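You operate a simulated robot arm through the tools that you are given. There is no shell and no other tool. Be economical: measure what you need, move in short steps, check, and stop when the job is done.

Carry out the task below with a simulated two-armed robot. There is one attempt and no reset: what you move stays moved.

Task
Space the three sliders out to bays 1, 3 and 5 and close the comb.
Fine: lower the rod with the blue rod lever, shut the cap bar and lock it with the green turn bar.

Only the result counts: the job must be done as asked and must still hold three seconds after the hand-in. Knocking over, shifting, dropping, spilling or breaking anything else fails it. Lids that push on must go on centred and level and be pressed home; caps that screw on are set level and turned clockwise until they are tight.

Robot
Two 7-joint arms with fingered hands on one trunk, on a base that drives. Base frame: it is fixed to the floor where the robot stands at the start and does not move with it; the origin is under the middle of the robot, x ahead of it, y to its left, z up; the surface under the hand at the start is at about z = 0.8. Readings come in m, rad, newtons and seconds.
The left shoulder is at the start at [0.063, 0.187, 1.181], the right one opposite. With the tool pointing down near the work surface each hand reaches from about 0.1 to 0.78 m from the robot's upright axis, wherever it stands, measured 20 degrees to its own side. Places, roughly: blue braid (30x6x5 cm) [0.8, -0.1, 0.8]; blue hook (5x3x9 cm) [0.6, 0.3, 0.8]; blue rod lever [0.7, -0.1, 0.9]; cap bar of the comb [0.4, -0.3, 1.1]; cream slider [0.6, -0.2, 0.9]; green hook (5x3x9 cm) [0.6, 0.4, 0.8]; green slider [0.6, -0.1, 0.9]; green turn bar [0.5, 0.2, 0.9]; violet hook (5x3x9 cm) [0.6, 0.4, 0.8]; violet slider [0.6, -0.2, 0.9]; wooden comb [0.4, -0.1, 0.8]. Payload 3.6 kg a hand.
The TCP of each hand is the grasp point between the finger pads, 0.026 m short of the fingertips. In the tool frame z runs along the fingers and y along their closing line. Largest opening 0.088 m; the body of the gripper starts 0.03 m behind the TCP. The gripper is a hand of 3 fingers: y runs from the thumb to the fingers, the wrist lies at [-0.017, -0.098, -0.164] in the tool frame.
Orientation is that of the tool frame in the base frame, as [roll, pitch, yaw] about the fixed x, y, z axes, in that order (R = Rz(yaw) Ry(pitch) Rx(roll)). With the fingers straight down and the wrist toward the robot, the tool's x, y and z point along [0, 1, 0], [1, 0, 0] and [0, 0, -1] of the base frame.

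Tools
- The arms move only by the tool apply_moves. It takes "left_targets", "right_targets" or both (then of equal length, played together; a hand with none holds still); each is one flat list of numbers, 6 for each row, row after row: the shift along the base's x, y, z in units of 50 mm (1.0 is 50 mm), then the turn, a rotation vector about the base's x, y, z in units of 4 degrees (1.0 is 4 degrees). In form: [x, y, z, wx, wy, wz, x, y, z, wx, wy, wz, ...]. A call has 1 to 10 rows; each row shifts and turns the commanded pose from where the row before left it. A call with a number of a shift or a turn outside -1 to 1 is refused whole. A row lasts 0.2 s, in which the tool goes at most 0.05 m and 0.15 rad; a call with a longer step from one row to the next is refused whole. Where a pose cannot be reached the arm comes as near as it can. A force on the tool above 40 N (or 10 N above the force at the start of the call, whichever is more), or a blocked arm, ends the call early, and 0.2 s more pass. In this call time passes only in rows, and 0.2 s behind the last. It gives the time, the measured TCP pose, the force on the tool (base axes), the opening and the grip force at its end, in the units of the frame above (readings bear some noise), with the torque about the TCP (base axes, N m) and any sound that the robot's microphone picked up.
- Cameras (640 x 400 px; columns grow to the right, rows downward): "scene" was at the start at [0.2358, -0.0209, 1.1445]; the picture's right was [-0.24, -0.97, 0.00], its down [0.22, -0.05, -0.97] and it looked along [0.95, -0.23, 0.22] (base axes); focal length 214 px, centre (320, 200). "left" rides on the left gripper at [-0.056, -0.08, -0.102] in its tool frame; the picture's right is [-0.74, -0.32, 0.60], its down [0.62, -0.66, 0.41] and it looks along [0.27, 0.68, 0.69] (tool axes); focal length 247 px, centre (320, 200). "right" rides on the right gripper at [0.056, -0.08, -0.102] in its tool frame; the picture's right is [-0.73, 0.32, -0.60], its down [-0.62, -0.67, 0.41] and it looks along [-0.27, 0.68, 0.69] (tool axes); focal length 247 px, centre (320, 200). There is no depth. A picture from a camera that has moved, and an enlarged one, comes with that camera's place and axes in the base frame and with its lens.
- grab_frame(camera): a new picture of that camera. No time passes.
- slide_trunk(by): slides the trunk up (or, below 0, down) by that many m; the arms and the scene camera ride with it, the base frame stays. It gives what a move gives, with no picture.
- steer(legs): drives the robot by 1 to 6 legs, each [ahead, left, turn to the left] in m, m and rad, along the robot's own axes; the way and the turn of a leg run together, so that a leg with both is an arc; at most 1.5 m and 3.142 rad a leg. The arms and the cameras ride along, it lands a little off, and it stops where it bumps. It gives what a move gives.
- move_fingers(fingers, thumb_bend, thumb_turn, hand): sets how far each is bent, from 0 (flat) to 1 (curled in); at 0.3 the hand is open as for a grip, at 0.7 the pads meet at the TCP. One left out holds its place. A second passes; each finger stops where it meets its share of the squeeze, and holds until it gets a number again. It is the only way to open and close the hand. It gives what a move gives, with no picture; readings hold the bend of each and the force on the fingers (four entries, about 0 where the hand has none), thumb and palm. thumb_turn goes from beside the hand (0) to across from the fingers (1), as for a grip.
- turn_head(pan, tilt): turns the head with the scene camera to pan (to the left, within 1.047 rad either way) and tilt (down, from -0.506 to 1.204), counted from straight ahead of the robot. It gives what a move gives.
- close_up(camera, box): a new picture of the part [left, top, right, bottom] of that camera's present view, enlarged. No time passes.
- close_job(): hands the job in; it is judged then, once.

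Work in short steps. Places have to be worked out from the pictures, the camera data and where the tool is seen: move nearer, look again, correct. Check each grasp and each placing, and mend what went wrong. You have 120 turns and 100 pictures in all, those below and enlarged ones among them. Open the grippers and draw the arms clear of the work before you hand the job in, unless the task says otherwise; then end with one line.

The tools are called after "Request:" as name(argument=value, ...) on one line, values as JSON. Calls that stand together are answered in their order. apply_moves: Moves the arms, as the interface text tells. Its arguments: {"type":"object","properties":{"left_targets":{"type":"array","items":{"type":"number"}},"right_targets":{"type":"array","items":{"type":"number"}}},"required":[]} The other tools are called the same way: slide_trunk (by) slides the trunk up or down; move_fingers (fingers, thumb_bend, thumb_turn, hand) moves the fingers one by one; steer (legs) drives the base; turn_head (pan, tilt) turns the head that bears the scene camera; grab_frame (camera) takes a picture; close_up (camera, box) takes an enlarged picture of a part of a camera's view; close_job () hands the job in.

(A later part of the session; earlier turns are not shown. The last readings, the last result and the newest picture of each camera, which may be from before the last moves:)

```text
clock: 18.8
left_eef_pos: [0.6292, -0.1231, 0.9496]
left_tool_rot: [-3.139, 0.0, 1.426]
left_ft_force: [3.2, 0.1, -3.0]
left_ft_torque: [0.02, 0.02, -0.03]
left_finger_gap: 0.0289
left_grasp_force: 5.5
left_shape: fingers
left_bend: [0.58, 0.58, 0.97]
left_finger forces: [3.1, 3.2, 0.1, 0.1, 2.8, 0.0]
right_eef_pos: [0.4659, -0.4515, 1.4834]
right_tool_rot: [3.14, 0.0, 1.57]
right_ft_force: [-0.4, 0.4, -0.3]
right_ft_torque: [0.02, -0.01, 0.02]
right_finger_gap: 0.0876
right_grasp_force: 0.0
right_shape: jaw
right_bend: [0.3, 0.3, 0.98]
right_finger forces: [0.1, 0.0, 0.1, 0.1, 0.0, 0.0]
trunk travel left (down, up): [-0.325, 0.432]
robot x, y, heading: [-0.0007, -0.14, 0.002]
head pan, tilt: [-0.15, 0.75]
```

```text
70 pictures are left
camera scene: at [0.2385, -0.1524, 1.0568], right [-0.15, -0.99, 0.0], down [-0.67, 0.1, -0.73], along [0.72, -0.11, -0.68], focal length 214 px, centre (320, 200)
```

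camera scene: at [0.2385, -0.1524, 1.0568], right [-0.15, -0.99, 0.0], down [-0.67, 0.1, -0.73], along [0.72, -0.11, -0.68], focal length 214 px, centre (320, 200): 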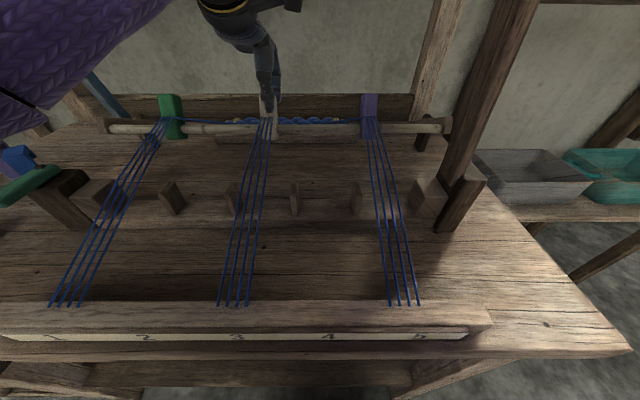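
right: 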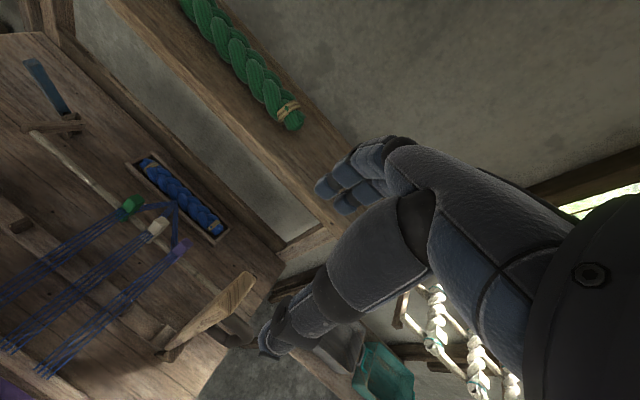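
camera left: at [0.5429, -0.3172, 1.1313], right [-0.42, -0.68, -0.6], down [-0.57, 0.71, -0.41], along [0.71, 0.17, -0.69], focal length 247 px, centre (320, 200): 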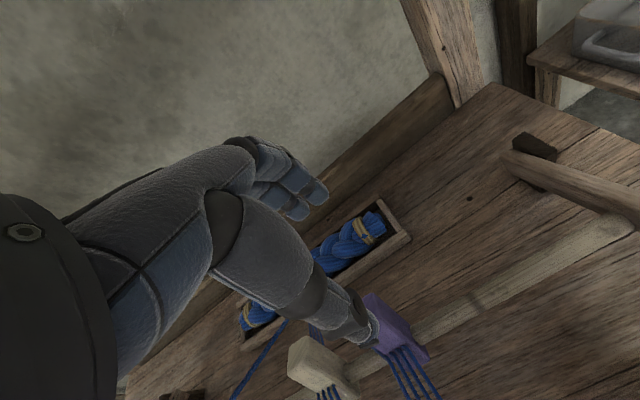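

Cream now lines up with label 3. I'll zoom on the comb before releasing.

Request:
close_up(camera="scene", box=[200, 110, 360, 210])

Request:
close_up(camera="scene", box=[320, 130, 480, 230])

Request:
close_up(camera="scene", box=[60, 130, 220, 230])

```text
4.00 times, centred on (280, 160) of scene
camera zoom: at [0.2385, -0.1524, 1.0568], right [-0.15, -0.99, 0.0], down [-0.67, 0.1, -0.73], along [0.72, -0.11, -0.68], focal length 858 px, centre (480, 360)
```

zoom: 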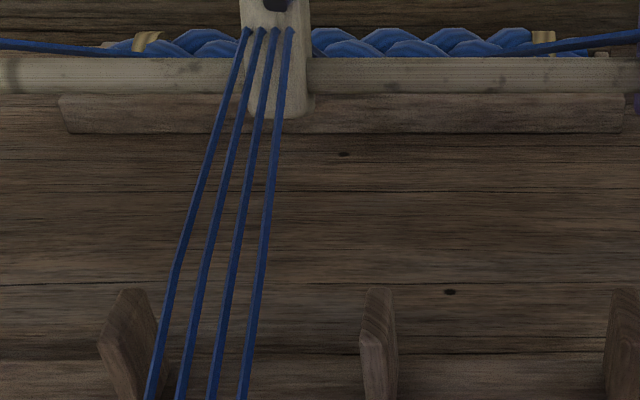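

```text
4.00 times, centred on (400, 180) of scene
camera zoom: at [0.2385, -0.1524, 1.0568], right [-0.15, -0.99, 0.0], down [-0.67, 0.1, -0.73], along [0.72, -0.11, -0.68], focal length 858 px, centre (0, 280)
```

zoom: 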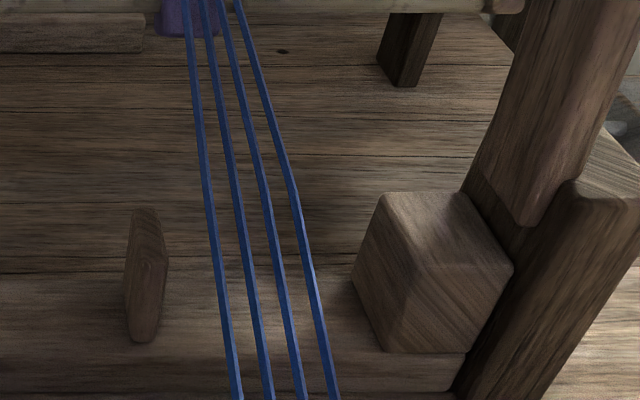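

```text
4.00 times, centred on (140, 180) of scene
camera zoom: at [0.2385, -0.1524, 1.0568], right [-0.15, -0.99, 0.0], down [-0.67, 0.1, -0.73], along [0.72, -0.11, -0.68], focal length 858 px, centre (1040, 280)
```

zoom: 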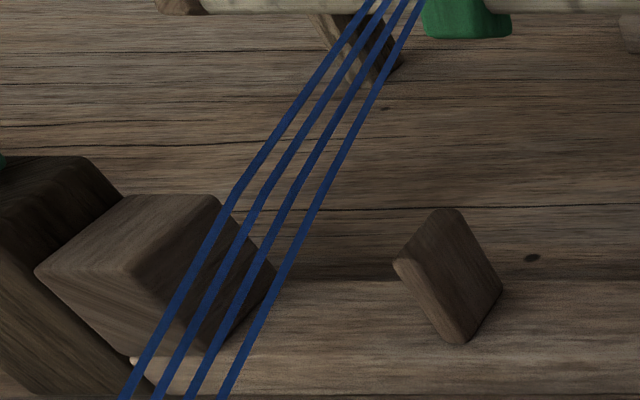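

String kinks at the comb compute to s≈-0.145, 0.030 and 0.200, against bay centres of -0.141, 0.030 and 0.201, which is good. I'll release cream, rise, and drive the base back left for the lever.

Request:
move_fingers(hand="left", fingers=0.3, thumb_bend=0.3)

Request:
apply_moves(left_targets=[0, 0, 0.9, 0, 0, 0, 0, 0, 0.9, 0, 0, 0, 0, 0, 0.9, 0, 0, 0])

Request:
steer(legs=[[0, 0.16, 0]])

Request:
turn_head(pan=0.3, tilt=0.5)

Request:
grab_frame(camera="scene")

Request:
grab_frame(camera="left")

```text
clock: 19.8
left_eef_pos: [0.6301, -0.1238, 0.9503]
left_tool_rot: [-3.139, 0.0, 1.426]
left_ft_force: [0.5, 0.1, -0.1]
left_ft_torque: [0.01, 0.01, -0.01]
left_finger_gap: 0.0883
left_grasp_force: 0.1
left_shape: fingers
left_bend: [0.3, 0.3, 0.97]
left_finger forces: [0.0, 0.0, 0.0, 0.0, 0.0, 0.0]
right_eef_pos: [0.4648, -0.4511, 1.4836]
right_tool_rot: [3.139, 0.0, 1.571]
right_ft_force: [0.1, 0.5, -0.5]
right_ft_torque: [-0.02, 0.01, 0.02]
right_finger_gap: 0.0876
right_grasp_force: 0.0
right_shape: jaw
right_bend: [0.3, 0.3, 0.98]
right_finger forces: [0.0, 0.0, 0.0, 0.0, 0.0, 0.1]
trunk travel left (down, up): [-0.325, 0.432]
robot x, y, heading: [-0.002, -0.137, -0.002]
head pan, tilt: [-0.15, 0.75]
```

```text
clock: 20.6
left_eef_pos: [0.6318, -0.1228, 1.0864]
left_tool_rot: [-3.137, 0.0, 1.425]
left_ft_force: [0.3, -0.3, -0.3]
left_ft_torque: [0.02, 0.03, -0.02]
left_finger_gap: 0.0882
left_grasp_force: 0.0
left_shape: fingers
left_bend: [0.3, 0.3, 0.97]
left_finger forces: [0.1, 0.1, 0.0, 0.1, 0.1, 0.1]
right_eef_pos: [0.4649, -0.4514, 1.4831]
right_tool_rot: [-3.141, 0.001, 1.573]
right_ft_force: [0.0, 0.2, 0.6]
right_ft_torque: [-0.01, 0.01, 0.03]
right_finger_gap: 0.0879
right_grasp_force: 0.1
right_shape: jaw
right_bend: [0.3, 0.3, 0.98]
right_finger forces: [0.0, 0.1, 0.1, 0.0, 0.1, 0.0]
trunk travel left (down, up): [-0.325, 0.432]
robot x, y, heading: [-0.0006, -0.1403, 0.003]
head pan, tilt: [-0.15, 0.75]
```

```text
clock: 22.0
left_eef_pos: [0.6324, 0.039, 1.0862]
left_tool_rot: [3.141, 0.001, 1.428]
left_ft_force: [0.9, 0.7, -0.8]
left_ft_torque: [-0.02, 0.01, -0.01]
left_finger_gap: 0.088
left_grasp_force: 0.1
left_shape: fingers
left_bend: [0.3, 0.3, 0.97]
left_finger forces: [0.0, 0.0, 0.0, 0.0, 0.0, 0.0]
right_eef_pos: [0.4651, -0.2895, 1.4847]
right_tool_rot: [-3.139, 0.001, 1.57]
right_ft_force: [-0.2, 0.9, -0.5]
right_ft_torque: [-0.04, -0.04, -0.02]
right_finger_gap: 0.0878
right_grasp_force: 0.0
right_shape: jaw
right_bend: [0.3, 0.3, 0.98]
right_finger forces: [0.0, 0.0, 0.0, 0.1, 0.0, 0.0]
trunk travel left (down, up): [-0.325, 0.432]
robot x, y, heading: [-0.0012, 0.0203, 0.002]
head pan, tilt: [-0.15, 0.75]
```

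```text
clock: 22.9
left_eef_pos: [0.6324, 0.0375, 1.0858]
left_tool_rot: [-3.141, 0.001, 1.427]
left_ft_force: [0.2, 0.8, 0.0]
left_ft_torque: [0.01, -0.01, 0.0]
left_finger_gap: 0.0879
left_grasp_force: 0.1
left_shape: fingers
left_bend: [0.3, 0.3, 0.97]
left_finger forces: [0.0, 0.0, 0.1, 0.1, 0.0, 0.1]
right_eef_pos: [0.4657, -0.291, 1.4841]
right_tool_rot: [3.141, 0.0, 1.571]
right_ft_force: [0.5, -0.3, -0.6]
right_ft_torque: [0.01, 0.0, 0.03]
right_finger_gap: 0.0878
right_grasp_force: 0.1
right_shape: jaw
right_bend: [0.3, 0.3, 0.98]
right_finger forces: [0.0, 0.1, 0.0, 0.0, 0.0, 0.0]
trunk travel left (down, up): [-0.325, 0.432]
robot x, y, heading: [0.0013, 0.0199, 0.003]
head pan, tilt: [0.3, 0.499]
```

```text
66 pictures are left
camera scene: at [0.2428, 0.0459, 1.0789], right [0.3, -0.96, 0.0], down [-0.46, -0.14, -0.88], along [0.84, 0.26, -0.48], focal length 214 px, centre (320, 200)
```

scene: 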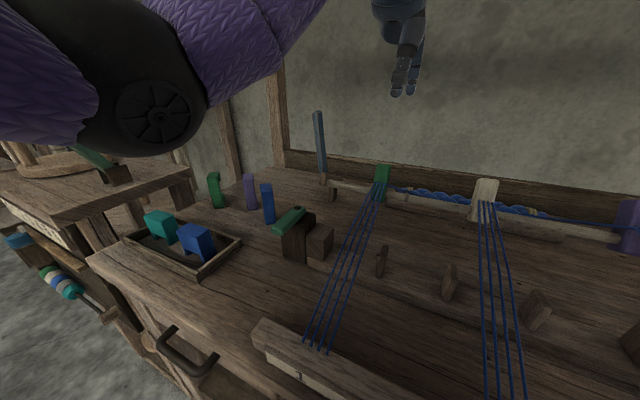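

```text
65 pictures are left
camera left: at [0.5444, -0.0067, 1.1874], right [-0.42, -0.68, -0.6], down [-0.57, 0.71, -0.41], along [0.71, 0.17, -0.69], focal length 247 px, centre (320, 200)
```

left: 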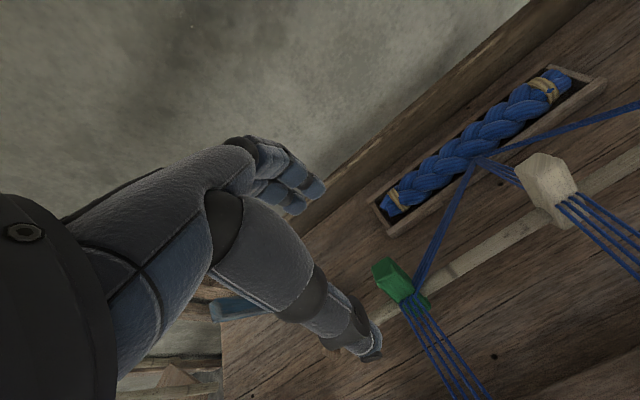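

Two views agree on the lever: top at about (0.72,0.197,1.024), nearly vertical, hinged near the table. I'll bring the left hand above it.

Request:
apply_moves(left_targets=[0.4, 0.79, 0.1, 0, 0, 0, 0.4, 0.79, 0.1, 0, 0, 0, 0.4, 0.79, 0, 0, 0, 0, 0.4, 0.79, 0, 0, 0, 0])

Request:
grab_frame(camera="left")

Request:
close_up(camera="scene", box=[200, 60, 440, 210])

```text
clock: 23.9
left_eef_pos: [0.7125, 0.1982, 1.0945]
left_tool_rot: [-3.141, 0.003, 1.425]
left_ft_force: [-0.7, -0.9, -0.5]
left_ft_torque: [-0.01, 0.0, -0.01]
left_finger_gap: 0.0881
left_grasp_force: 0.1
left_shape: fingers
left_bend: [0.3, 0.3, 0.97]
left_finger forces: [0.1, 0.1, 0.0, 0.0, 0.0, 0.0]
right_eef_pos: [0.4661, -0.2919, 1.484]
right_tool_rot: [3.141, 0.001, 1.57]
right_ft_force: [0.0, 0.0, -0.6]
right_ft_torque: [0.02, 0.01, -0.01]
right_finger_gap: 0.0878
right_grasp_force: 0.0
right_shape: jaw
right_bend: [0.3, 0.3, 0.98]
right_finger forces: [0.0, 0.1, 0.1, 0.0, 0.0, 0.0]
trunk travel left (down, up): [-0.325, 0.432]
robot x, y, heading: [0.0005, 0.0198, -0.003]
head pan, tilt: [0.3, 0.499]
```

```text
64 pictures are left
camera left: at [0.6242, 0.1526, 1.1964], right [-0.42, -0.68, -0.6], down [-0.57, 0.71, -0.41], along [0.71, 0.17, -0.69], focal length 247 px, centre (320, 200)
```

left: 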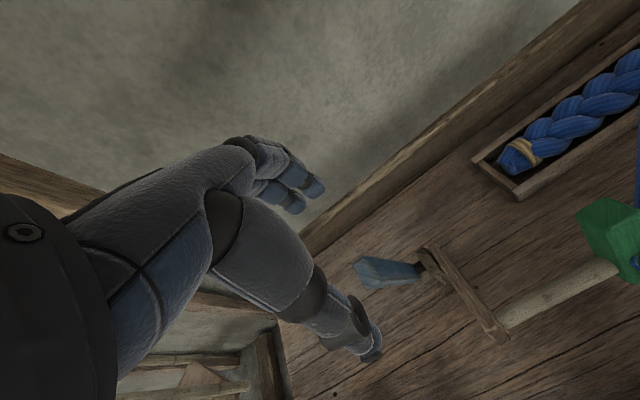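

```text
2.67 times, centred on (320, 135) of scene
camera zoom: at [0.2429, 0.0462, 1.0789], right [0.3, -0.96, 0.0], down [-0.46, -0.14, -0.88], along [0.84, 0.26, -0.48], focal length 572 px, centre (320, 373)
```

zoom: 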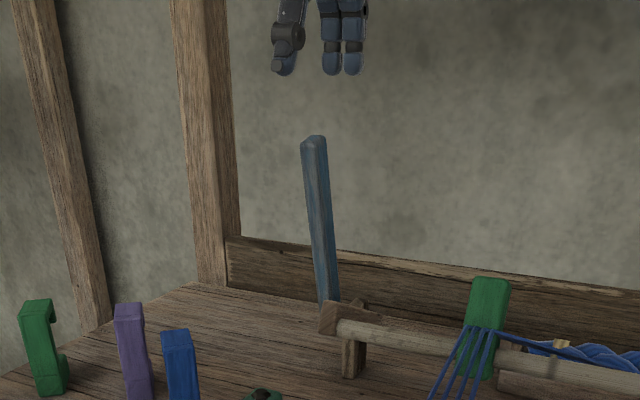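

The TCP is centred over the lever top. I'll descend 0.1 m so that the fingers pass behind it and the thumb stays in front.

Request:
apply_moves(left_targets=[0.05, 0, -0.7, 0, 0, 0, 0.05, -0.03, -0.7, 0, 0, 0, 0, 0, -0.7, 0, 0, 0])

Request:
move_fingers(hand="left", fingers=0.52, thumb_bend=0.48)

Request:
grab_frame(camera="left")

Request:
close_up(camera="scene", box=[200, 60, 440, 210])

```text
clock: 24.7
left_eef_pos: [0.7181, 0.1946, 0.9875]
left_tool_rot: [-3.141, 0.001, 1.428]
left_ft_force: [0.3, 0.4, 0.0]
left_ft_torque: [0.02, 0.04, 0.03]
left_finger_gap: 0.0884
left_grasp_force: 0.1
left_shape: fingers
left_bend: [0.3, 0.3, 0.97]
left_finger forces: [0.0, 0.1, 0.1, 0.1, 0.0, 0.0]
right_eef_pos: [0.4648, -0.2908, 1.4844]
right_tool_rot: [3.141, -0.001, 1.573]
right_ft_force: [-0.1, -0.3, -0.5]
right_ft_torque: [0.03, -0.03, 0.03]
right_finger_gap: 0.0877
right_grasp_force: 0.2
right_shape: jaw
right_bend: [0.3, 0.3, 0.98]
right_finger forces: [0.0, 0.0, 0.1, 0.0, 0.1, 0.0]
trunk travel left (down, up): [-0.325, 0.432]
robot x, y, heading: [-0.0008, 0.0203, 0.001]
head pan, tilt: [0.3, 0.499]
```

```text
clock: 25.7
left_eef_pos: [0.7173, 0.1943, 0.9881]
left_tool_rot: [-3.139, 0.001, 1.428]
left_ft_force: [0.2, -0.1, -0.3]
left_ft_torque: [0.05, 0.0, -0.02]
left_finger_gap: 0.0456
left_grasp_force: 0.1
left_shape: fingers
left_bend: [0.52, 0.48, 0.97]
left_finger forces: [0.0, 0.1, 0.0, 0.0, 0.1, 0.0]
right_eef_pos: [0.4644, -0.2908, 1.4833]
right_tool_rot: [-3.14, 0.0, 1.57]
right_ft_force: [0.0, -0.2, -0.3]
right_ft_torque: [-0.04, -0.02, 0.03]
right_finger_gap: 0.0877
right_grasp_force: 0.0
right_shape: jaw
right_bend: [0.3, 0.3, 0.98]
right_finger forces: [0.0, 0.0, 0.0, 0.0, 0.1, 0.0]
trunk travel left (down, up): [-0.325, 0.432]
robot x, y, heading: [-0.0027, 0.0211, 0.0]
head pan, tilt: [0.3, 0.499]
```

```text
62 pictures are left
camera left: at [0.6297, 0.15, 1.091], right [-0.42, -0.68, -0.6], down [-0.57, 0.71, -0.41], along [0.71, 0.17, -0.69], focal length 247 px, centre (320, 200)
```

left: 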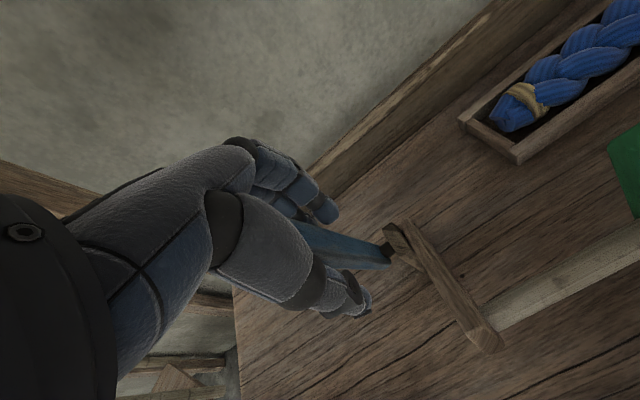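

```text
2.67 times, centred on (320, 135) of scene
camera zoom: at [0.2428, 0.0459, 1.0789], right [0.3, -0.95, 0.0], down [-0.46, -0.14, -0.88], along [0.84, 0.26, -0.48], focal length 572 px, centre (320, 373)
```

zoom: 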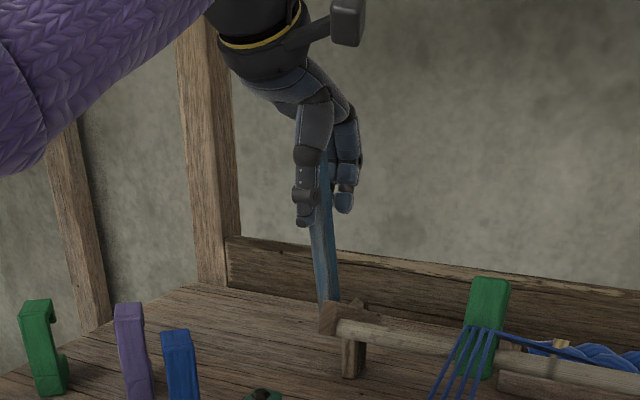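

The lever is caged. I'll pull it gently toward the robot and watch the force.

Request:
apply_moves(left_targets=[-0.3, 0.045, 0, 0, 0, 0, -0.3, 0.045, 0, 0, 0, 0, -0.3, 0.045, -0.05, 0, 0, 0])

Request:
grab_frame(camera="scene")

```text
clock: 26.5
left_eef_pos: [0.6711, 0.2004, 0.9865]
left_tool_rot: [-3.139, 0.0, 1.424]
left_ft_force: [-2.3, -0.2, -2.0]
left_ft_torque: [-0.02, -0.17, -0.05]
left_finger_gap: 0.0508
left_grasp_force: 2.4
left_shape: fingers
left_bend: [0.5, 0.46, 0.97]
left_finger forces: [0.1, 2.0, 0.1, 0.1, 3.9, 0.1]
right_eef_pos: [0.4638, -0.2912, 1.4838]
right_tool_rot: [3.142, 0.0, 1.573]
right_ft_force: [0.6, -1.0, -0.1]
right_ft_torque: [0.02, 0.02, 0.01]
right_finger_gap: 0.0878
right_grasp_force: 0.0
right_shape: jaw
right_bend: [0.3, 0.3, 0.98]
right_finger forces: [0.0, 0.0, 0.0, 0.1, 0.1, 0.0]
trunk travel left (down, up): [-0.325, 0.432]
robot x, y, heading: [0.0034, 0.0214, -0.001]
head pan, tilt: [0.3, 0.499]
```

```text
60 pictures are left
camera scene: at [0.2427, 0.046, 1.0789], right [0.3, -0.96, 0.0], down [-0.46, -0.14, -0.88], along [0.84, 0.26, -0.48], focal length 214 px, centre (320, 200)
```

scene: 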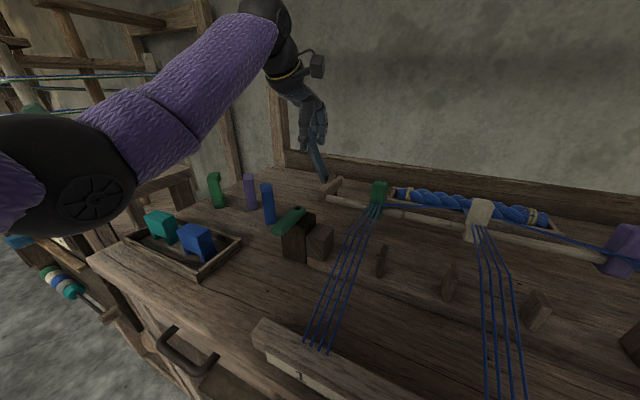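

The rod is swinging down nicely. I'll continue along the arc, tilting the hand with the lever.

Request:
apply_moves(left_targets=[-0.18, 0.027, -0.1, -0.15, -0.98, 0, -0.17, 0.025, -0.12, -0.15, -0.98, 0, -0.15, 0.022, -0.14, -0.15, -0.98, 0, -0.13, 0.02, -0.16, -0.15, -0.98, 0])

Request:
grab_frame(camera="scene")

Request:
grab_frame(camera="left")

```text
clock: 27.5
left_eef_pos: [0.6428, 0.2059, 0.9695]
left_tool_rot: [2.846, 0.003, 1.427]
left_ft_force: [14.5, 0.4, 22.5]
left_ft_torque: [0.06, -1.19, 0.03]
left_finger_gap: 0.0617
left_grasp_force: 12.9
left_shape: fingers
left_bend: [0.39, 0.48, 0.97]
left_finger forces: [0.0, 24.9, 0.0, 0.0, 0.0, 0.0]
right_eef_pos: [0.4641, -0.2919, 1.4849]
right_tool_rot: [3.141, 0.0, 1.573]
right_ft_force: [-0.2, 0.2, -0.1]
right_ft_torque: [0.01, 0.0, 0.04]
right_finger_gap: 0.0876
right_grasp_force: 0.0
right_shape: jaw
right_bend: [0.3, 0.3, 0.98]
right_finger forces: [0.0, 0.1, 0.0, 0.0, 0.0, 0.0]
trunk travel left (down, up): [-0.325, 0.432]
robot x, y, heading: [0.0, 0.02, -0.0]
head pan, tilt: [0.3, 0.499]
```

```text
59 pictures are left
camera scene: at [0.2424, 0.0454, 1.0794], right [0.3, -0.96, 0.0], down [-0.46, -0.14, -0.88], along [0.84, 0.26, -0.48], focal length 214 px, centre (320, 200)
```

scene: 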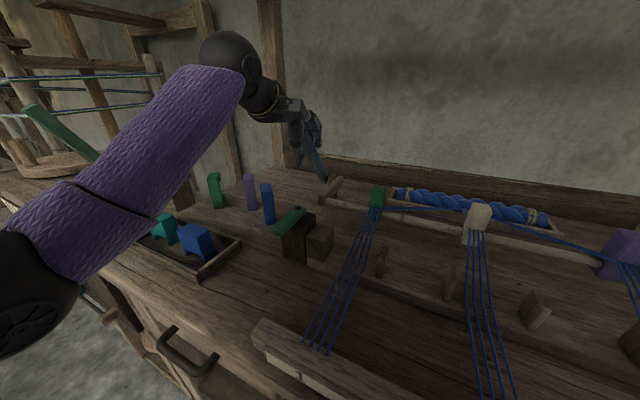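

```text
58 pictures are left
camera left: at [0.5286, 0.1646, 1.0435], right [-0.23, -0.71, -0.66], down [-0.42, 0.69, -0.59], along [0.88, 0.14, -0.46], focal length 247 px, centre (320, 200)
```

left: 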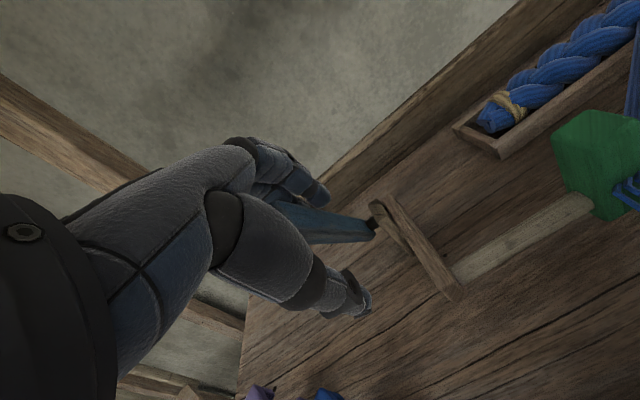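

The force rose to about 25 N, which suggests a stop. I'll zoom in to see whether the rod is down.

Request:
close_up(camera="scene", box=[260, 150, 420, 250])

Request:
close_up(camera="scene", box=[400, 180, 640, 330])

```text
4.00 times, centred on (340, 200) of scene
camera zoom: at [0.2424, 0.0454, 1.0794], right [0.3, -0.96, 0.0], down [-0.46, -0.14, -0.88], along [0.84, 0.26, -0.48], focal length 858 px, centre (240, 200)
```

zoom: 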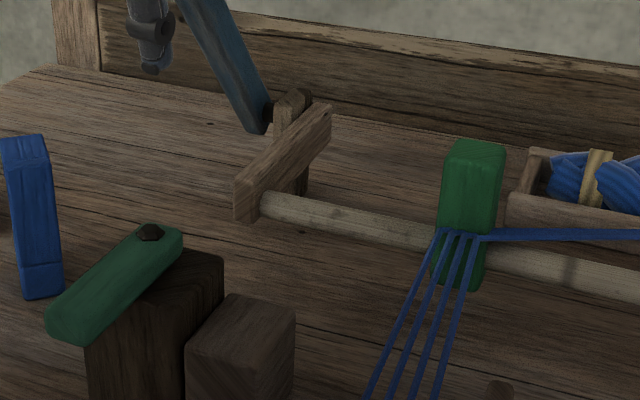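

```text
2.67 times, centred on (520, 255) of scene
camera zoom: at [0.2424, 0.0454, 1.0794], right [0.3, -0.96, 0.0], down [-0.46, -0.14, -0.88], along [0.84, 0.26, -0.48], focal length 572 px, centre (-213, 53)
```

zoom: 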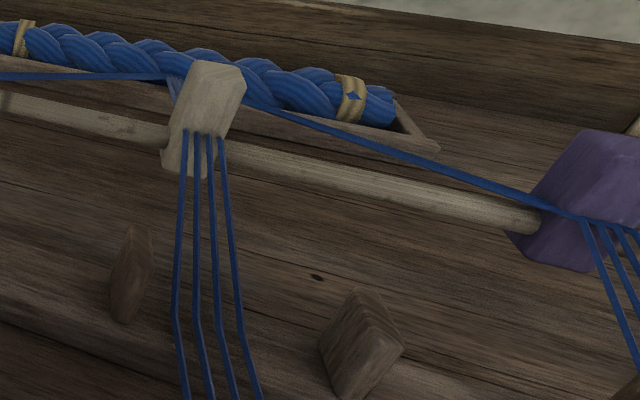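

The rod has dropped about 5 cm. I'll push a little further to make sure it sits at its stop.

Request:
apply_moves(left_targets=[-0.12, 0.02, -0.14, 0, 0, 0, -0.12, 0.02, -0.14, 0, 0, 0])

Request:
close_up(camera="scene", box=[260, 150, 420, 250])

```text
clock: 28.1
left_eef_pos: [0.6398, 0.2066, 0.9667]
left_tool_rot: [2.812, 0.002, 1.426]
left_ft_force: [17.3, -2.1, 16.3]
left_ft_torque: [0.0, -0.91, -0.15]
left_finger_gap: 0.0645
left_grasp_force: 11.5
left_shape: fingers
left_bend: [0.37, 0.48, 0.97]
left_finger forces: [0.0, 22.9, 0.0, 0.1, 0.1, 0.1]
right_eef_pos: [0.4696, -0.2926, 1.4812]
right_tool_rot: [-3.139, 0.0, 1.571]
right_ft_force: [0.3, -0.4, -0.1]
right_ft_torque: [0.0, 0.05, -0.03]
right_finger_gap: 0.0878
right_grasp_force: 0.1
right_shape: jaw
right_bend: [0.3, 0.3, 0.98]
right_finger forces: [0.0, 0.1, 0.1, 0.0, 0.1, 0.1]
trunk travel left (down, up): [-0.325, 0.432]
robot x, y, heading: [0.0004, 0.0221, 0.003]
head pan, tilt: [0.3, 0.499]
stopped in row 2 (left hand): the force on the tool passed its limit at 41 N (the readings are from after the stop); the commanded pose is now the measured one
```

```text
4.00 times, centred on (340, 200) of scene
camera zoom: at [0.2452, 0.0452, 1.0781], right [0.3, -0.96, 0.0], down [-0.46, -0.14, -0.88], along [0.84, 0.26, -0.48], focal length 858 px, centre (240, 200)
```

zoom: 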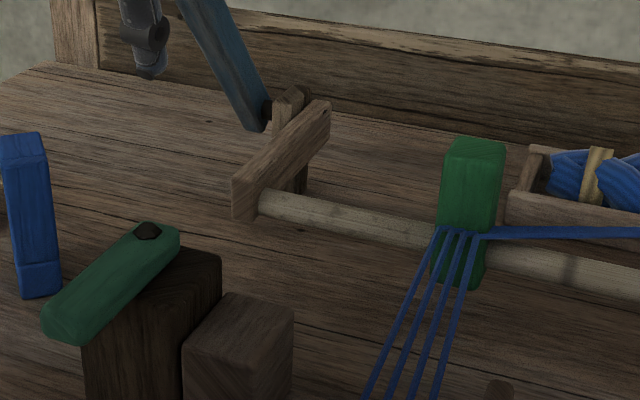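

It's firmly at its stop. I'll open and withdraw along the lever axis, since the thumb is below the lever and I don't want to lift it.

Request:
move_fingers(hand="left", fingers=0.25, thumb_bend=0.25)

Request:
grab_frame(camera="left")

Request:
close_up(camera="scene", box=[230, 70, 390, 170])

```text
clock: 29.1
left_eef_pos: [0.6347, 0.2078, 0.962]
left_tool_rot: [2.83, 0.003, 1.427]
left_ft_force: [0.8, -0.2, 0.3]
left_ft_torque: [0.0, -0.01, 0.02]
left_finger_gap: 0.0989
left_grasp_force: 0.0
left_shape: fingers
left_bend: [0.25, 0.25, 0.97]
left_finger forces: [0.0, 0.1, 0.1, 0.0, 0.0, 0.0]
right_eef_pos: [0.4656, -0.2921, 1.484]
right_tool_rot: [-3.14, -0.001, 1.57]
right_ft_force: [-0.4, -0.1, -0.2]
right_ft_torque: [0.01, 0.02, -0.02]
right_finger_gap: 0.0877
right_grasp_force: 0.1
right_shape: jaw
right_bend: [0.3, 0.3, 0.98]
right_finger forces: [0.1, 0.0, 0.0, 0.0, 0.0, 0.1]
trunk travel left (down, up): [-0.325, 0.432]
robot x, y, heading: [0.0034, 0.021, 0.002]
head pan, tilt: [0.3, 0.499]
```

```text
54 pictures are left
camera left: at [0.5194, 0.1667, 1.034], right [-0.22, -0.71, -0.67], down [-0.41, 0.69, -0.6], along [0.88, 0.14, -0.45], focal length 247 px, centre (320, 200)
```

left: 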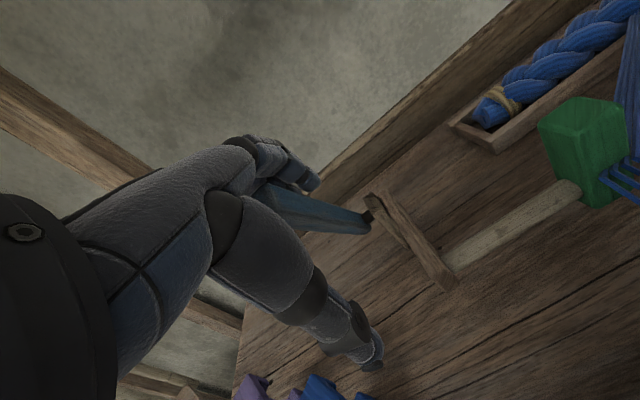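

```text
4.00 times, centred on (310, 120) of scene
camera zoom: at [0.2427, 0.046, 1.0789], right [0.3, -0.95, 0.0], down [-0.46, -0.14, -0.88], along [0.84, 0.26, -0.48], focal length 858 px, centre (360, 520)
```

zoom: 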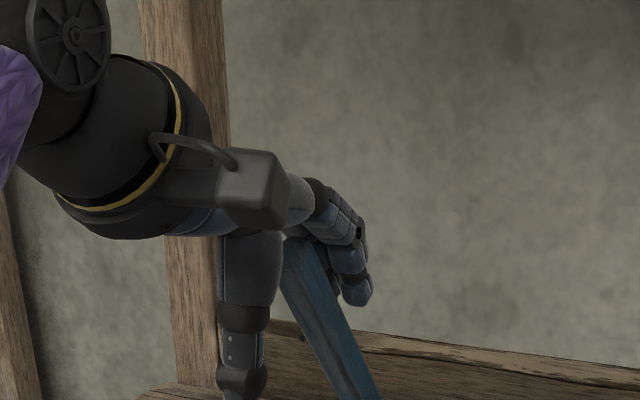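

I'll withdraw along the lever axis, up and back.

Request:
apply_moves(left_targets=[-0.35, 0.05, 0.6, 0, 0, 0, -0.35, 0.05, 0.6, 0, 0, 0, -0.4, 0.06, 0.7, 0, 0, 0])

Request:
grab_frame(camera="scene")

```text
clock: 29.9
left_eef_pos: [0.5768, 0.2156, 1.0556]
left_tool_rot: [2.831, 0.0, 1.429]
left_ft_force: [-0.1, -0.4, -0.1]
left_ft_torque: [0.02, -0.01, 0.04]
left_finger_gap: 0.0986
left_grasp_force: 0.1
left_shape: fingers
left_bend: [0.25, 0.25, 0.97]
left_finger forces: [0.0, 0.0, 0.0, 0.1, 0.1, 0.0]
right_eef_pos: [0.4644, -0.2925, 1.4835]
right_tool_rot: [-3.14, 0.0, 1.57]
right_ft_force: [-0.5, 0.3, 0.8]
right_ft_torque: [0.01, 0.0, -0.04]
right_finger_gap: 0.0877
right_grasp_force: 0.1
right_shape: jaw
right_bend: [0.3, 0.3, 0.98]
right_finger forces: [0.1, 0.0, 0.1, 0.0, 0.1, 0.1]
trunk travel left (down, up): [-0.325, 0.432]
robot x, y, heading: [0.0019, 0.019, -0.002]
head pan, tilt: [0.3, 0.499]
```

```text
52 pictures are left
camera scene: at [0.2426, 0.0459, 1.079], right [0.3, -0.95, 0.0], down [-0.46, -0.14, -0.88], along [0.84, 0.26, -0.48], focal length 214 px, centre (320, 200)
```

scene: 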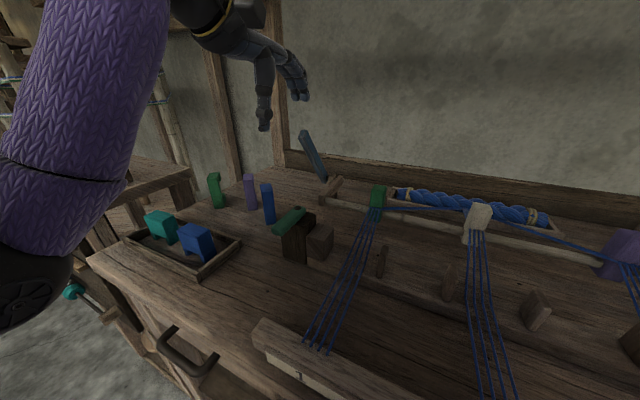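

The rod stays down. I'll draw the left hand up and left, out of the cap bar's sweep, then drive right so the right hand gets outside the cap bar.

Request:
apply_moves(left_targets=[-0.3, 0.5, 0.7, 0.15, 0.98, 0, -0.3, 0.5, 0.7, 0.15, 0.98, 0, -0.3, 0.5, 0.7, 0.15, 0.98, 0, -0.3, 0.5, 0.7, 0.15, 0.98, 0, -0.3, 0.5, 0.7, 0, 0, 0])

Request:
steer(legs=[[0, -0.2, 0]])

Request:
turn_head(pan=-0.4, tilt=0.1)

Request:
grab_frame(camera="scene")

Request:
grab_frame(camera="right")

```text
clock: 31.1
left_eef_pos: [0.5024, 0.3419, 1.235]
left_tool_rot: [3.107, 0.0, 1.428]
left_ft_force: [0.4, 0.4, 0.3]
left_ft_torque: [-0.03, 0.01, 0.0]
left_finger_gap: 0.0991
left_grasp_force: 0.0
left_shape: fingers
left_bend: [0.25, 0.25, 0.97]
left_finger forces: [0.1, 0.1, 0.1, 0.1, 0.1, 0.0]
right_eef_pos: [0.4644, -0.2919, 1.4856]
right_tool_rot: [3.141, 0.001, 1.571]
right_ft_force: [-0.6, 0.3, 0.1]
right_ft_torque: [0.02, -0.03, -0.01]
right_finger_gap: 0.0877
right_grasp_force: 0.0
right_shape: jaw
right_bend: [0.3, 0.3, 0.98]
right_finger forces: [0.1, 0.0, 0.1, 0.0, 0.1, 0.1]
trunk travel left (down, up): [-0.325, 0.432]
robot x, y, heading: [-0.002, 0.0191, -0.0]
head pan, tilt: [0.3, 0.499]
```

```text
clock: 32.7
left_eef_pos: [0.503, 0.1378, 1.2355]
left_tool_rot: [3.108, -0.003, 1.428]
left_ft_force: [-0.4, -1.0, -0.1]
left_ft_torque: [0.03, -0.03, 0.01]
left_finger_gap: 0.099
left_grasp_force: 0.1
left_shape: fingers
left_bend: [0.25, 0.25, 0.97]
left_finger forces: [0.1, 0.1, 0.0, 0.0, 0.0, 0.0]
right_eef_pos: [0.4664, -0.4948, 1.4835]
right_tool_rot: [-3.141, -0.003, 1.573]
right_ft_force: [0.2, 0.6, -0.6]
right_ft_torque: [0.02, 0.0, 0.06]
right_finger_gap: 0.0874
right_grasp_force: 0.0
right_shape: jaw
right_bend: [0.3, 0.3, 0.98]
right_finger forces: [0.1, 0.0, 0.1, 0.0, 0.0, 0.0]
trunk travel left (down, up): [-0.325, 0.432]
robot x, y, heading: [0.0016, -0.1861, -0.0]
head pan, tilt: [0.3, 0.499]
```

```text
clock: 33.8
left_eef_pos: [0.5045, 0.14, 1.2343]
left_tool_rot: [3.108, -0.001, 1.427]
left_ft_force: [0.9, 0.8, 0.9]
left_ft_torque: [0.0, 0.0, 0.02]
left_finger_gap: 0.0992
left_grasp_force: 0.0
left_shape: fingers
left_bend: [0.25, 0.25, 0.97]
left_finger forces: [0.0, 0.1, 0.0, 0.1, 0.0, 0.0]
right_eef_pos: [0.4652, -0.4938, 1.4832]
right_tool_rot: [-3.141, 0.0, 1.573]
right_ft_force: [-0.9, -0.8, 0.2]
right_ft_torque: [0.01, 0.0, -0.03]
right_finger_gap: 0.088
right_grasp_force: 0.0
right_shape: jaw
right_bend: [0.3, 0.3, 0.98]
right_finger forces: [0.0, 0.0, 0.1, 0.0, 0.0, 0.1]
trunk travel left (down, up): [-0.325, 0.432]
robot x, y, heading: [0.001, -0.1842, 0.002]
head pan, tilt: [-0.4, 0.099]
```

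```text
51 pictures are left
camera scene: at [0.2413, -0.219, 1.1159], right [-0.39, -0.92, 0.0], down [-0.09, 0.04, -0.99], along [0.92, -0.38, -0.1], focal length 214 px, centre (320, 200)
```

scene: 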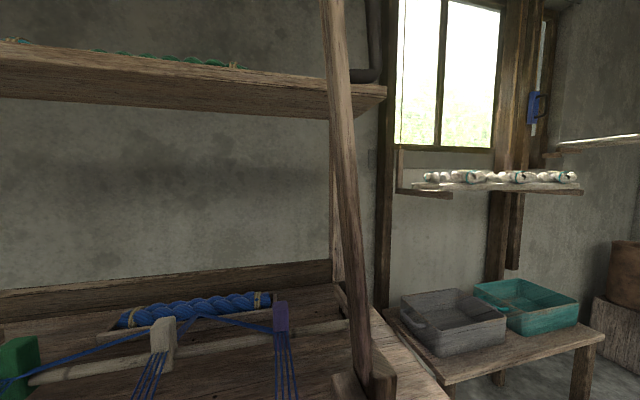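

```text
50 pictures are left
camera right: at [0.3864, -0.4383, 1.5863], right [0.32, -0.73, 0.6], down [-0.66, -0.62, -0.41], along [0.68, -0.27, -0.69], focal length 247 px, centre (320, 200)
```

right: 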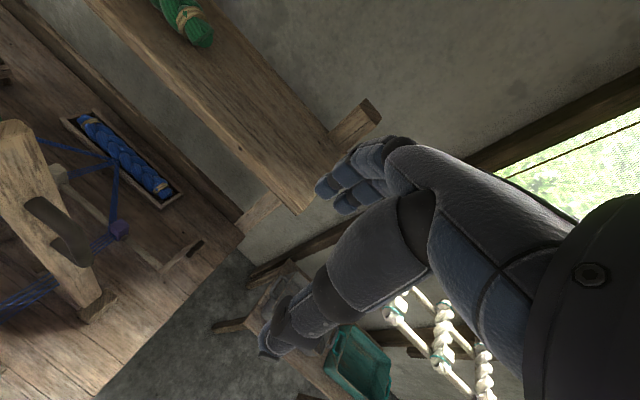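

The cap bar leans slightly inward and holds there. Its handle is on the outer face at z≈1.21–1.31 and the hinge is near (0.43,-0.36,0.89). I'll point the closed right fingers left at the outer face below the handle, rotating and lowering well clear of the bar.

Request:
move_fingers(hand="right", fingers=0.7, thumb_bend=0.7)

Request:
apply_moves(right_targets=[0, -0.5, -0.5, 0, 0, -1, 0, -0.5, -0.6, 0, 0, -1, 0, -0.3, -0.7, 0.98, -0.15, 0, 0, 0, -0.8, 0.98, -0.15, 0, 0, 0, -0.8, 0.98, -0.15, 0, 0, 0, -0.8, 0.98, -0.15, 0, 0, 0, -0.8, 0.98, -0.15, 0, 0, 0, -0.8, 0.98, -0.15, 0, 0, 0, -0.8, 0.98, -0.15, 0, 0, 0, -0.6, 0.98, -0.15, 0])

Request:
apply_moves(right_targets=[0, 0, 0, 0.98, -0.15, 0, 0, 0, 0, 0.98, -0.15, 0, 0, 0, 0, 0.98, -0.15, 0, 0, 0, 0, 0.98, -0.15, 0, 0, 0, 0, 0.98, -0.15, 0, 0, 0, 0, 0.98, -0.15, 0, 0, 0, 0, 0.98, -0.15, 0, 0, 0, 0, 0.98, -0.15, 0])

Request:
grab_frame(camera="right")

Request:
grab_frame(camera="scene")

```text
clock: 34.8
left_eef_pos: [0.5036, 0.138, 1.2359]
left_tool_rot: [3.11, 0.0, 1.429]
left_ft_force: [0.1, 0.7, 0.3]
left_ft_torque: [-0.04, -0.01, 0.01]
left_finger_gap: 0.099
left_grasp_force: 0.1
left_shape: fingers
left_bend: [0.25, 0.25, 0.97]
left_finger forces: [0.0, 0.0, 0.1, 0.1, 0.0, 0.0]
right_eef_pos: [0.4657, -0.493, 1.4855]
right_tool_rot: [3.142, 0.0, 1.574]
right_ft_force: [0.7, 0.3, -0.5]
right_ft_torque: [0.02, 0.0, 0.03]
right_finger_gap: 0.0025
right_grasp_force: 0.1
right_shape: fingers
right_bend: [0.7, 0.7, 0.98]
right_finger forces: [0.1, 0.1, 0.1, 0.0, 0.0, 0.0]
trunk travel left (down, up): [-0.325, 0.432]
robot x, y, heading: [0.0023, -0.1859, 0.003]
head pan, tilt: [-0.4, 0.099]
```

```text
clock: 37.0
left_eef_pos: [0.5037, 0.1385, 1.2355]
left_tool_rot: [3.108, 0.0, 1.428]
left_ft_force: [0.1, 1.1, 0.6]
left_ft_torque: [0.01, 0.01, -0.01]
left_finger_gap: 0.0988
left_grasp_force: 0.0
left_shape: fingers
left_bend: [0.25, 0.25, 0.97]
left_finger forces: [0.0, 0.1, 0.0, 0.1, 0.1, 0.0]
right_eef_pos: [0.4668, -0.5584, 1.1236]
right_tool_rot: [3.132, -0.552, 1.436]
right_ft_force: [-0.8, -0.3, -0.3]
right_ft_torque: [-0.03, 0.04, 0.0]
right_finger_gap: 0.0023
right_grasp_force: 0.0
right_shape: fingers
right_bend: [0.7, 0.7, 0.98]
right_finger forces: [0.1, 0.1, 0.0, 0.0, 0.1, 0.0]
trunk travel left (down, up): [-0.325, 0.432]
robot x, y, heading: [0.0042, -0.1832, 0.001]
head pan, tilt: [-0.4, 0.099]
```

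```text
clock: 38.8
left_eef_pos: [0.5036, 0.1384, 1.235]
left_tool_rot: [3.108, 0.002, 1.428]
left_ft_force: [0.2, 0.1, -0.8]
left_ft_torque: [-0.02, 0.02, 0.01]
left_finger_gap: 0.0987
left_grasp_force: 0.0
left_shape: fingers
left_bend: [0.25, 0.25, 0.97]
left_finger forces: [0.0, 0.0, 0.0, 0.0, 0.1, 0.0]
right_eef_pos: [0.4656, -0.5594, 1.1228]
right_tool_rot: [3.118, -1.108, 1.446]
right_ft_force: [0.0, -0.3, 0.9]
right_ft_torque: [0.0, 0.02, -0.01]
right_finger_gap: 0.0024
right_grasp_force: 0.1
right_shape: fingers
right_bend: [0.7, 0.7, 0.98]
right_finger forces: [0.0, 0.0, 0.0, 0.0, 0.0, 0.0]
trunk travel left (down, up): [-0.325, 0.432]
robot x, y, heading: [-0.0012, -0.1794, 0.002]
head pan, tilt: [-0.4, 0.099]
```

```text
49 pictures are left
camera right: at [0.3766, -0.6132, 1.2188], right [0.19, -0.9, -0.39], down [-0.64, 0.18, -0.75], along [0.75, 0.39, -0.54], focal length 247 px, centre (320, 200)
```

right: 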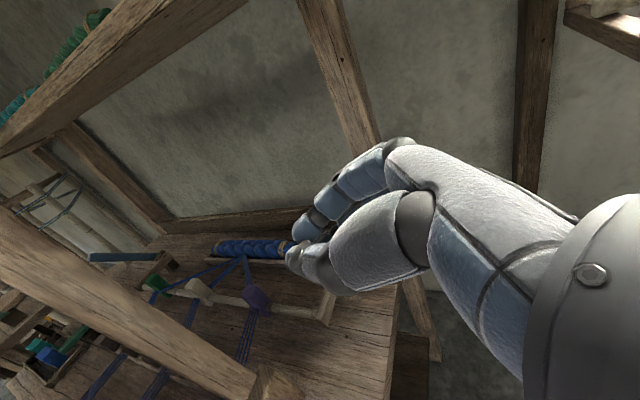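

```text
48 pictures are left
camera scene: at [0.2412, -0.2193, 1.116], right [-0.39, -0.92, 0.0], down [-0.09, 0.04, -0.99], along [0.92, -0.39, -0.1], focal length 214 px, centre (320, 200)
```

scene: 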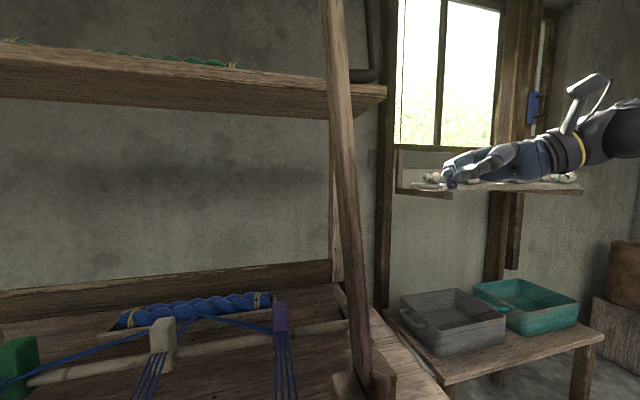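

The hand points at the bar. I'll shift x to line up with the bar (x≈0.445) and close in on its outer face.

Request:
apply_moves(right_targets=[-0.9, 0, 0, 0, 0, 0, 0.12, 0.8, 0, 0, 0, 0, 0.12, 0.8, 0, 0, 0, 0, 0.12, 0.8, 0, 0, 0, 0])

Request:
grab_frame(camera="scene")

Request:
grab_frame(camera="right")

```text
clock: 39.8
left_eef_pos: [0.5044, 0.1399, 1.2343]
left_tool_rot: [3.108, 0.0, 1.426]
left_ft_force: [-0.3, 0.0, -0.1]
left_ft_torque: [0.01, 0.01, -0.01]
left_finger_gap: 0.0989
left_grasp_force: 0.0
left_shape: fingers
left_bend: [0.25, 0.25, 0.97]
left_finger forces: [0.0, 0.0, 0.0, 0.0, 0.1, 0.0]
right_eef_pos: [0.4375, -0.4387, 1.124]
right_tool_rot: [3.121, -1.11, 1.445]
right_ft_force: [0.5, -0.1, -0.1]
right_ft_torque: [-0.02, 0.01, 0.01]
right_finger_gap: 0.0024
right_grasp_force: 0.0
right_shape: fingers
right_bend: [0.7, 0.7, 0.98]
right_finger forces: [0.0, 0.1, 0.0, 0.0, 0.0, 0.0]
trunk travel left (down, up): [-0.325, 0.432]
robot x, y, heading: [-0.0024, -0.1826, 0.002]
head pan, tilt: [-0.4, 0.099]
```

```text
47 pictures are left
camera scene: at [0.2421, -0.2193, 1.1157], right [-0.39, -0.92, 0.0], down [-0.09, 0.04, -0.99], along [0.92, -0.39, -0.1], focal length 214 px, centre (320, 200)
```

scene: 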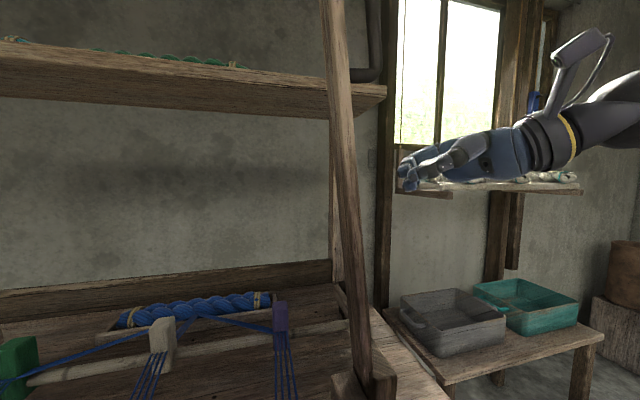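

```text
46 pictures are left
camera right: at [0.3484, -0.4933, 1.2195], right [0.19, -0.9, -0.39], down [-0.64, 0.19, -0.75], along [0.75, 0.39, -0.54], focal length 247 px, centre (320, 200)
```

right: 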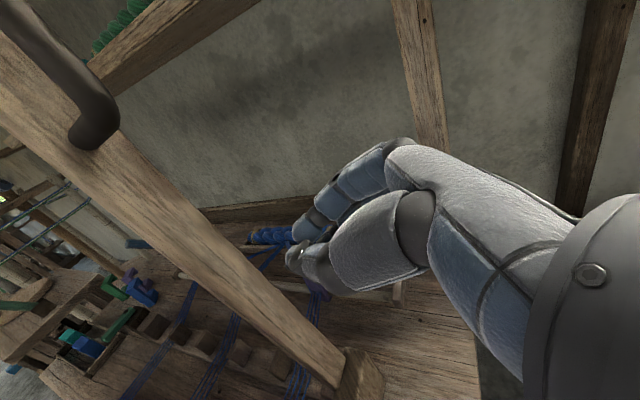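

Almost at the bar, with the handle's lower end above my fingertips. I'll advance slowly until contact.

Request:
apply_moves(right_targets=[0.06, 0.4, 0, 0, 0, 0, 0.06, 0.4, 0, 0, 0, 0, 0.05, 0.3, 0, 0, 0, 0])

Request:
grab_frame(camera="scene")

Request:
grab_frame(camera="right")

```text
clock: 40.6
left_eef_pos: [0.5036, 0.1396, 1.2335]
left_tool_rot: [3.108, -0.001, 1.428]
left_ft_force: [0.0, 0.3, -0.8]
left_ft_torque: [0.01, 0.01, 0.01]
left_finger_gap: 0.0992
left_grasp_force: 0.1
left_shape: fingers
left_bend: [0.25, 0.25, 0.97]
left_finger forces: [0.0, 0.0, 0.0, 0.0, 0.0, 0.0]
right_eef_pos: [0.4464, -0.3832, 1.1245]
right_tool_rot: [3.113, -1.106, 1.45]
right_ft_force: [0.4, -0.2, -0.8]
right_ft_torque: [0.02, 0.02, 0.02]
right_finger_gap: 0.0022
right_grasp_force: 0.1
right_shape: fingers
right_bend: [0.7, 0.7, 0.98]
right_finger forces: [0.0, 0.1, 0.0, 0.0, 0.0, 0.0]
trunk travel left (down, up): [-0.325, 0.432]
robot x, y, heading: [0.0028, -0.1824, 0.001]
head pan, tilt: [-0.4, 0.099]
```

```text
45 pictures are left
camera scene: at [0.2416, -0.2191, 1.1159], right [-0.39, -0.92, 0.0], down [-0.09, 0.04, -0.99], along [0.92, -0.39, -0.1], focal length 214 px, centre (320, 200)
```

scene: 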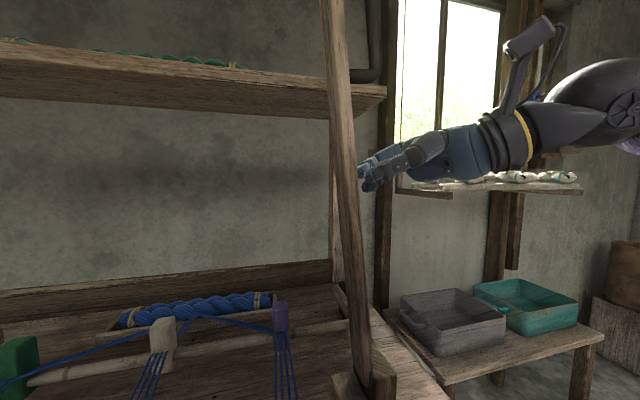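

```text
44 pictures are left
camera right: at [0.3574, -0.4382, 1.2194], right [0.19, -0.9, -0.39], down [-0.64, 0.18, -0.75], along [0.75, 0.39, -0.54], focal length 247 px, centre (320, 200)
```

right: 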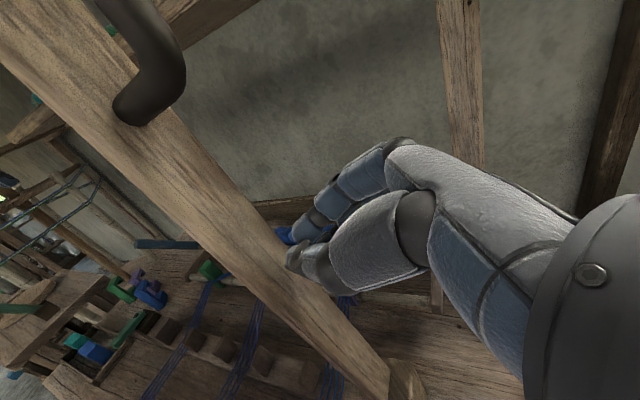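

The fingertips are just at the outer face but a bit toward its far edge. I'll shift 12 mm nearer and push the bar through the first 15° of its arc.

Request:
apply_moves(right_targets=[-0.24, 0, 0, 0, 0, 0, 0.08, 0.53, 0, -0.5, 0.08, 0, 0.08, 0.53, -0.1, -0.5, 0.08, 0])

Request:
grab_frame(camera="scene")

Request:
grab_frame(camera="right")

```text
clock: 41.4
left_eef_pos: [0.5033, 0.1401, 1.2341]
left_tool_rot: [3.106, -0.002, 1.43]
left_ft_force: [-0.2, 1.2, -0.7]
left_ft_torque: [0.0, 0.0, -0.02]
left_finger_gap: 0.0989
left_grasp_force: 0.0
left_shape: fingers
left_bend: [0.25, 0.25, 0.97]
left_finger forces: [0.0, 0.0, 0.1, 0.1, 0.0, 0.0]
right_eef_pos: [0.4432, -0.3312, 1.1211]
right_tool_rot: [3.118, -1.034, 1.444]
right_ft_force: [-0.4, 0.1, 0.6]
right_ft_torque: [0.03, 0.0, 0.01]
right_finger_gap: 0.0022
right_grasp_force: 0.0
right_shape: fingers
right_bend: [0.7, 0.7, 0.98]
right_finger forces: [0.0, 0.0, 0.0, 0.0, 0.0, 0.1]
trunk travel left (down, up): [-0.325, 0.432]
robot x, y, heading: [0.0019, -0.1838, -0.0]
head pan, tilt: [-0.4, 0.099]
```

```text
43 pictures are left
camera scene: at [0.2414, -0.2188, 1.1159], right [-0.39, -0.92, 0.0], down [-0.09, 0.04, -0.99], along [0.92, -0.39, -0.1], focal length 214 px, centre (320, 200)
```

scene: 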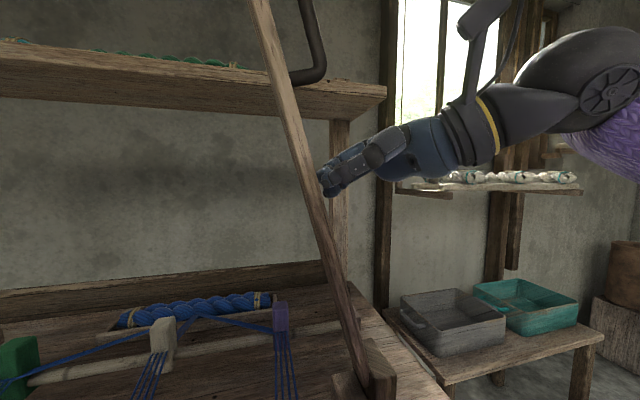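

```text
42 pictures are left
camera right: at [0.3557, -0.3773, 1.2204], right [0.19, -0.93, -0.32], down [-0.64, 0.13, -0.75], along [0.74, 0.35, -0.57], focal length 247 px, centre (320, 200)
```

right: 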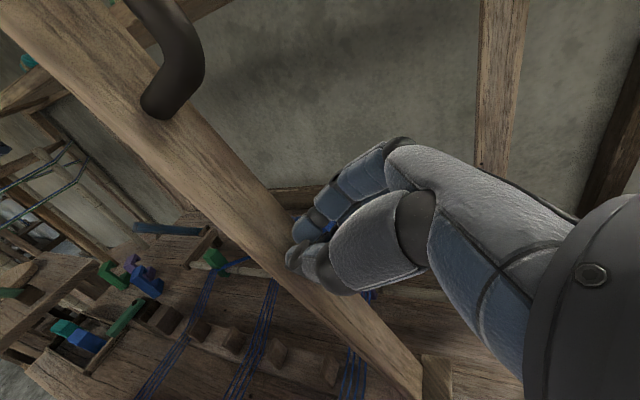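

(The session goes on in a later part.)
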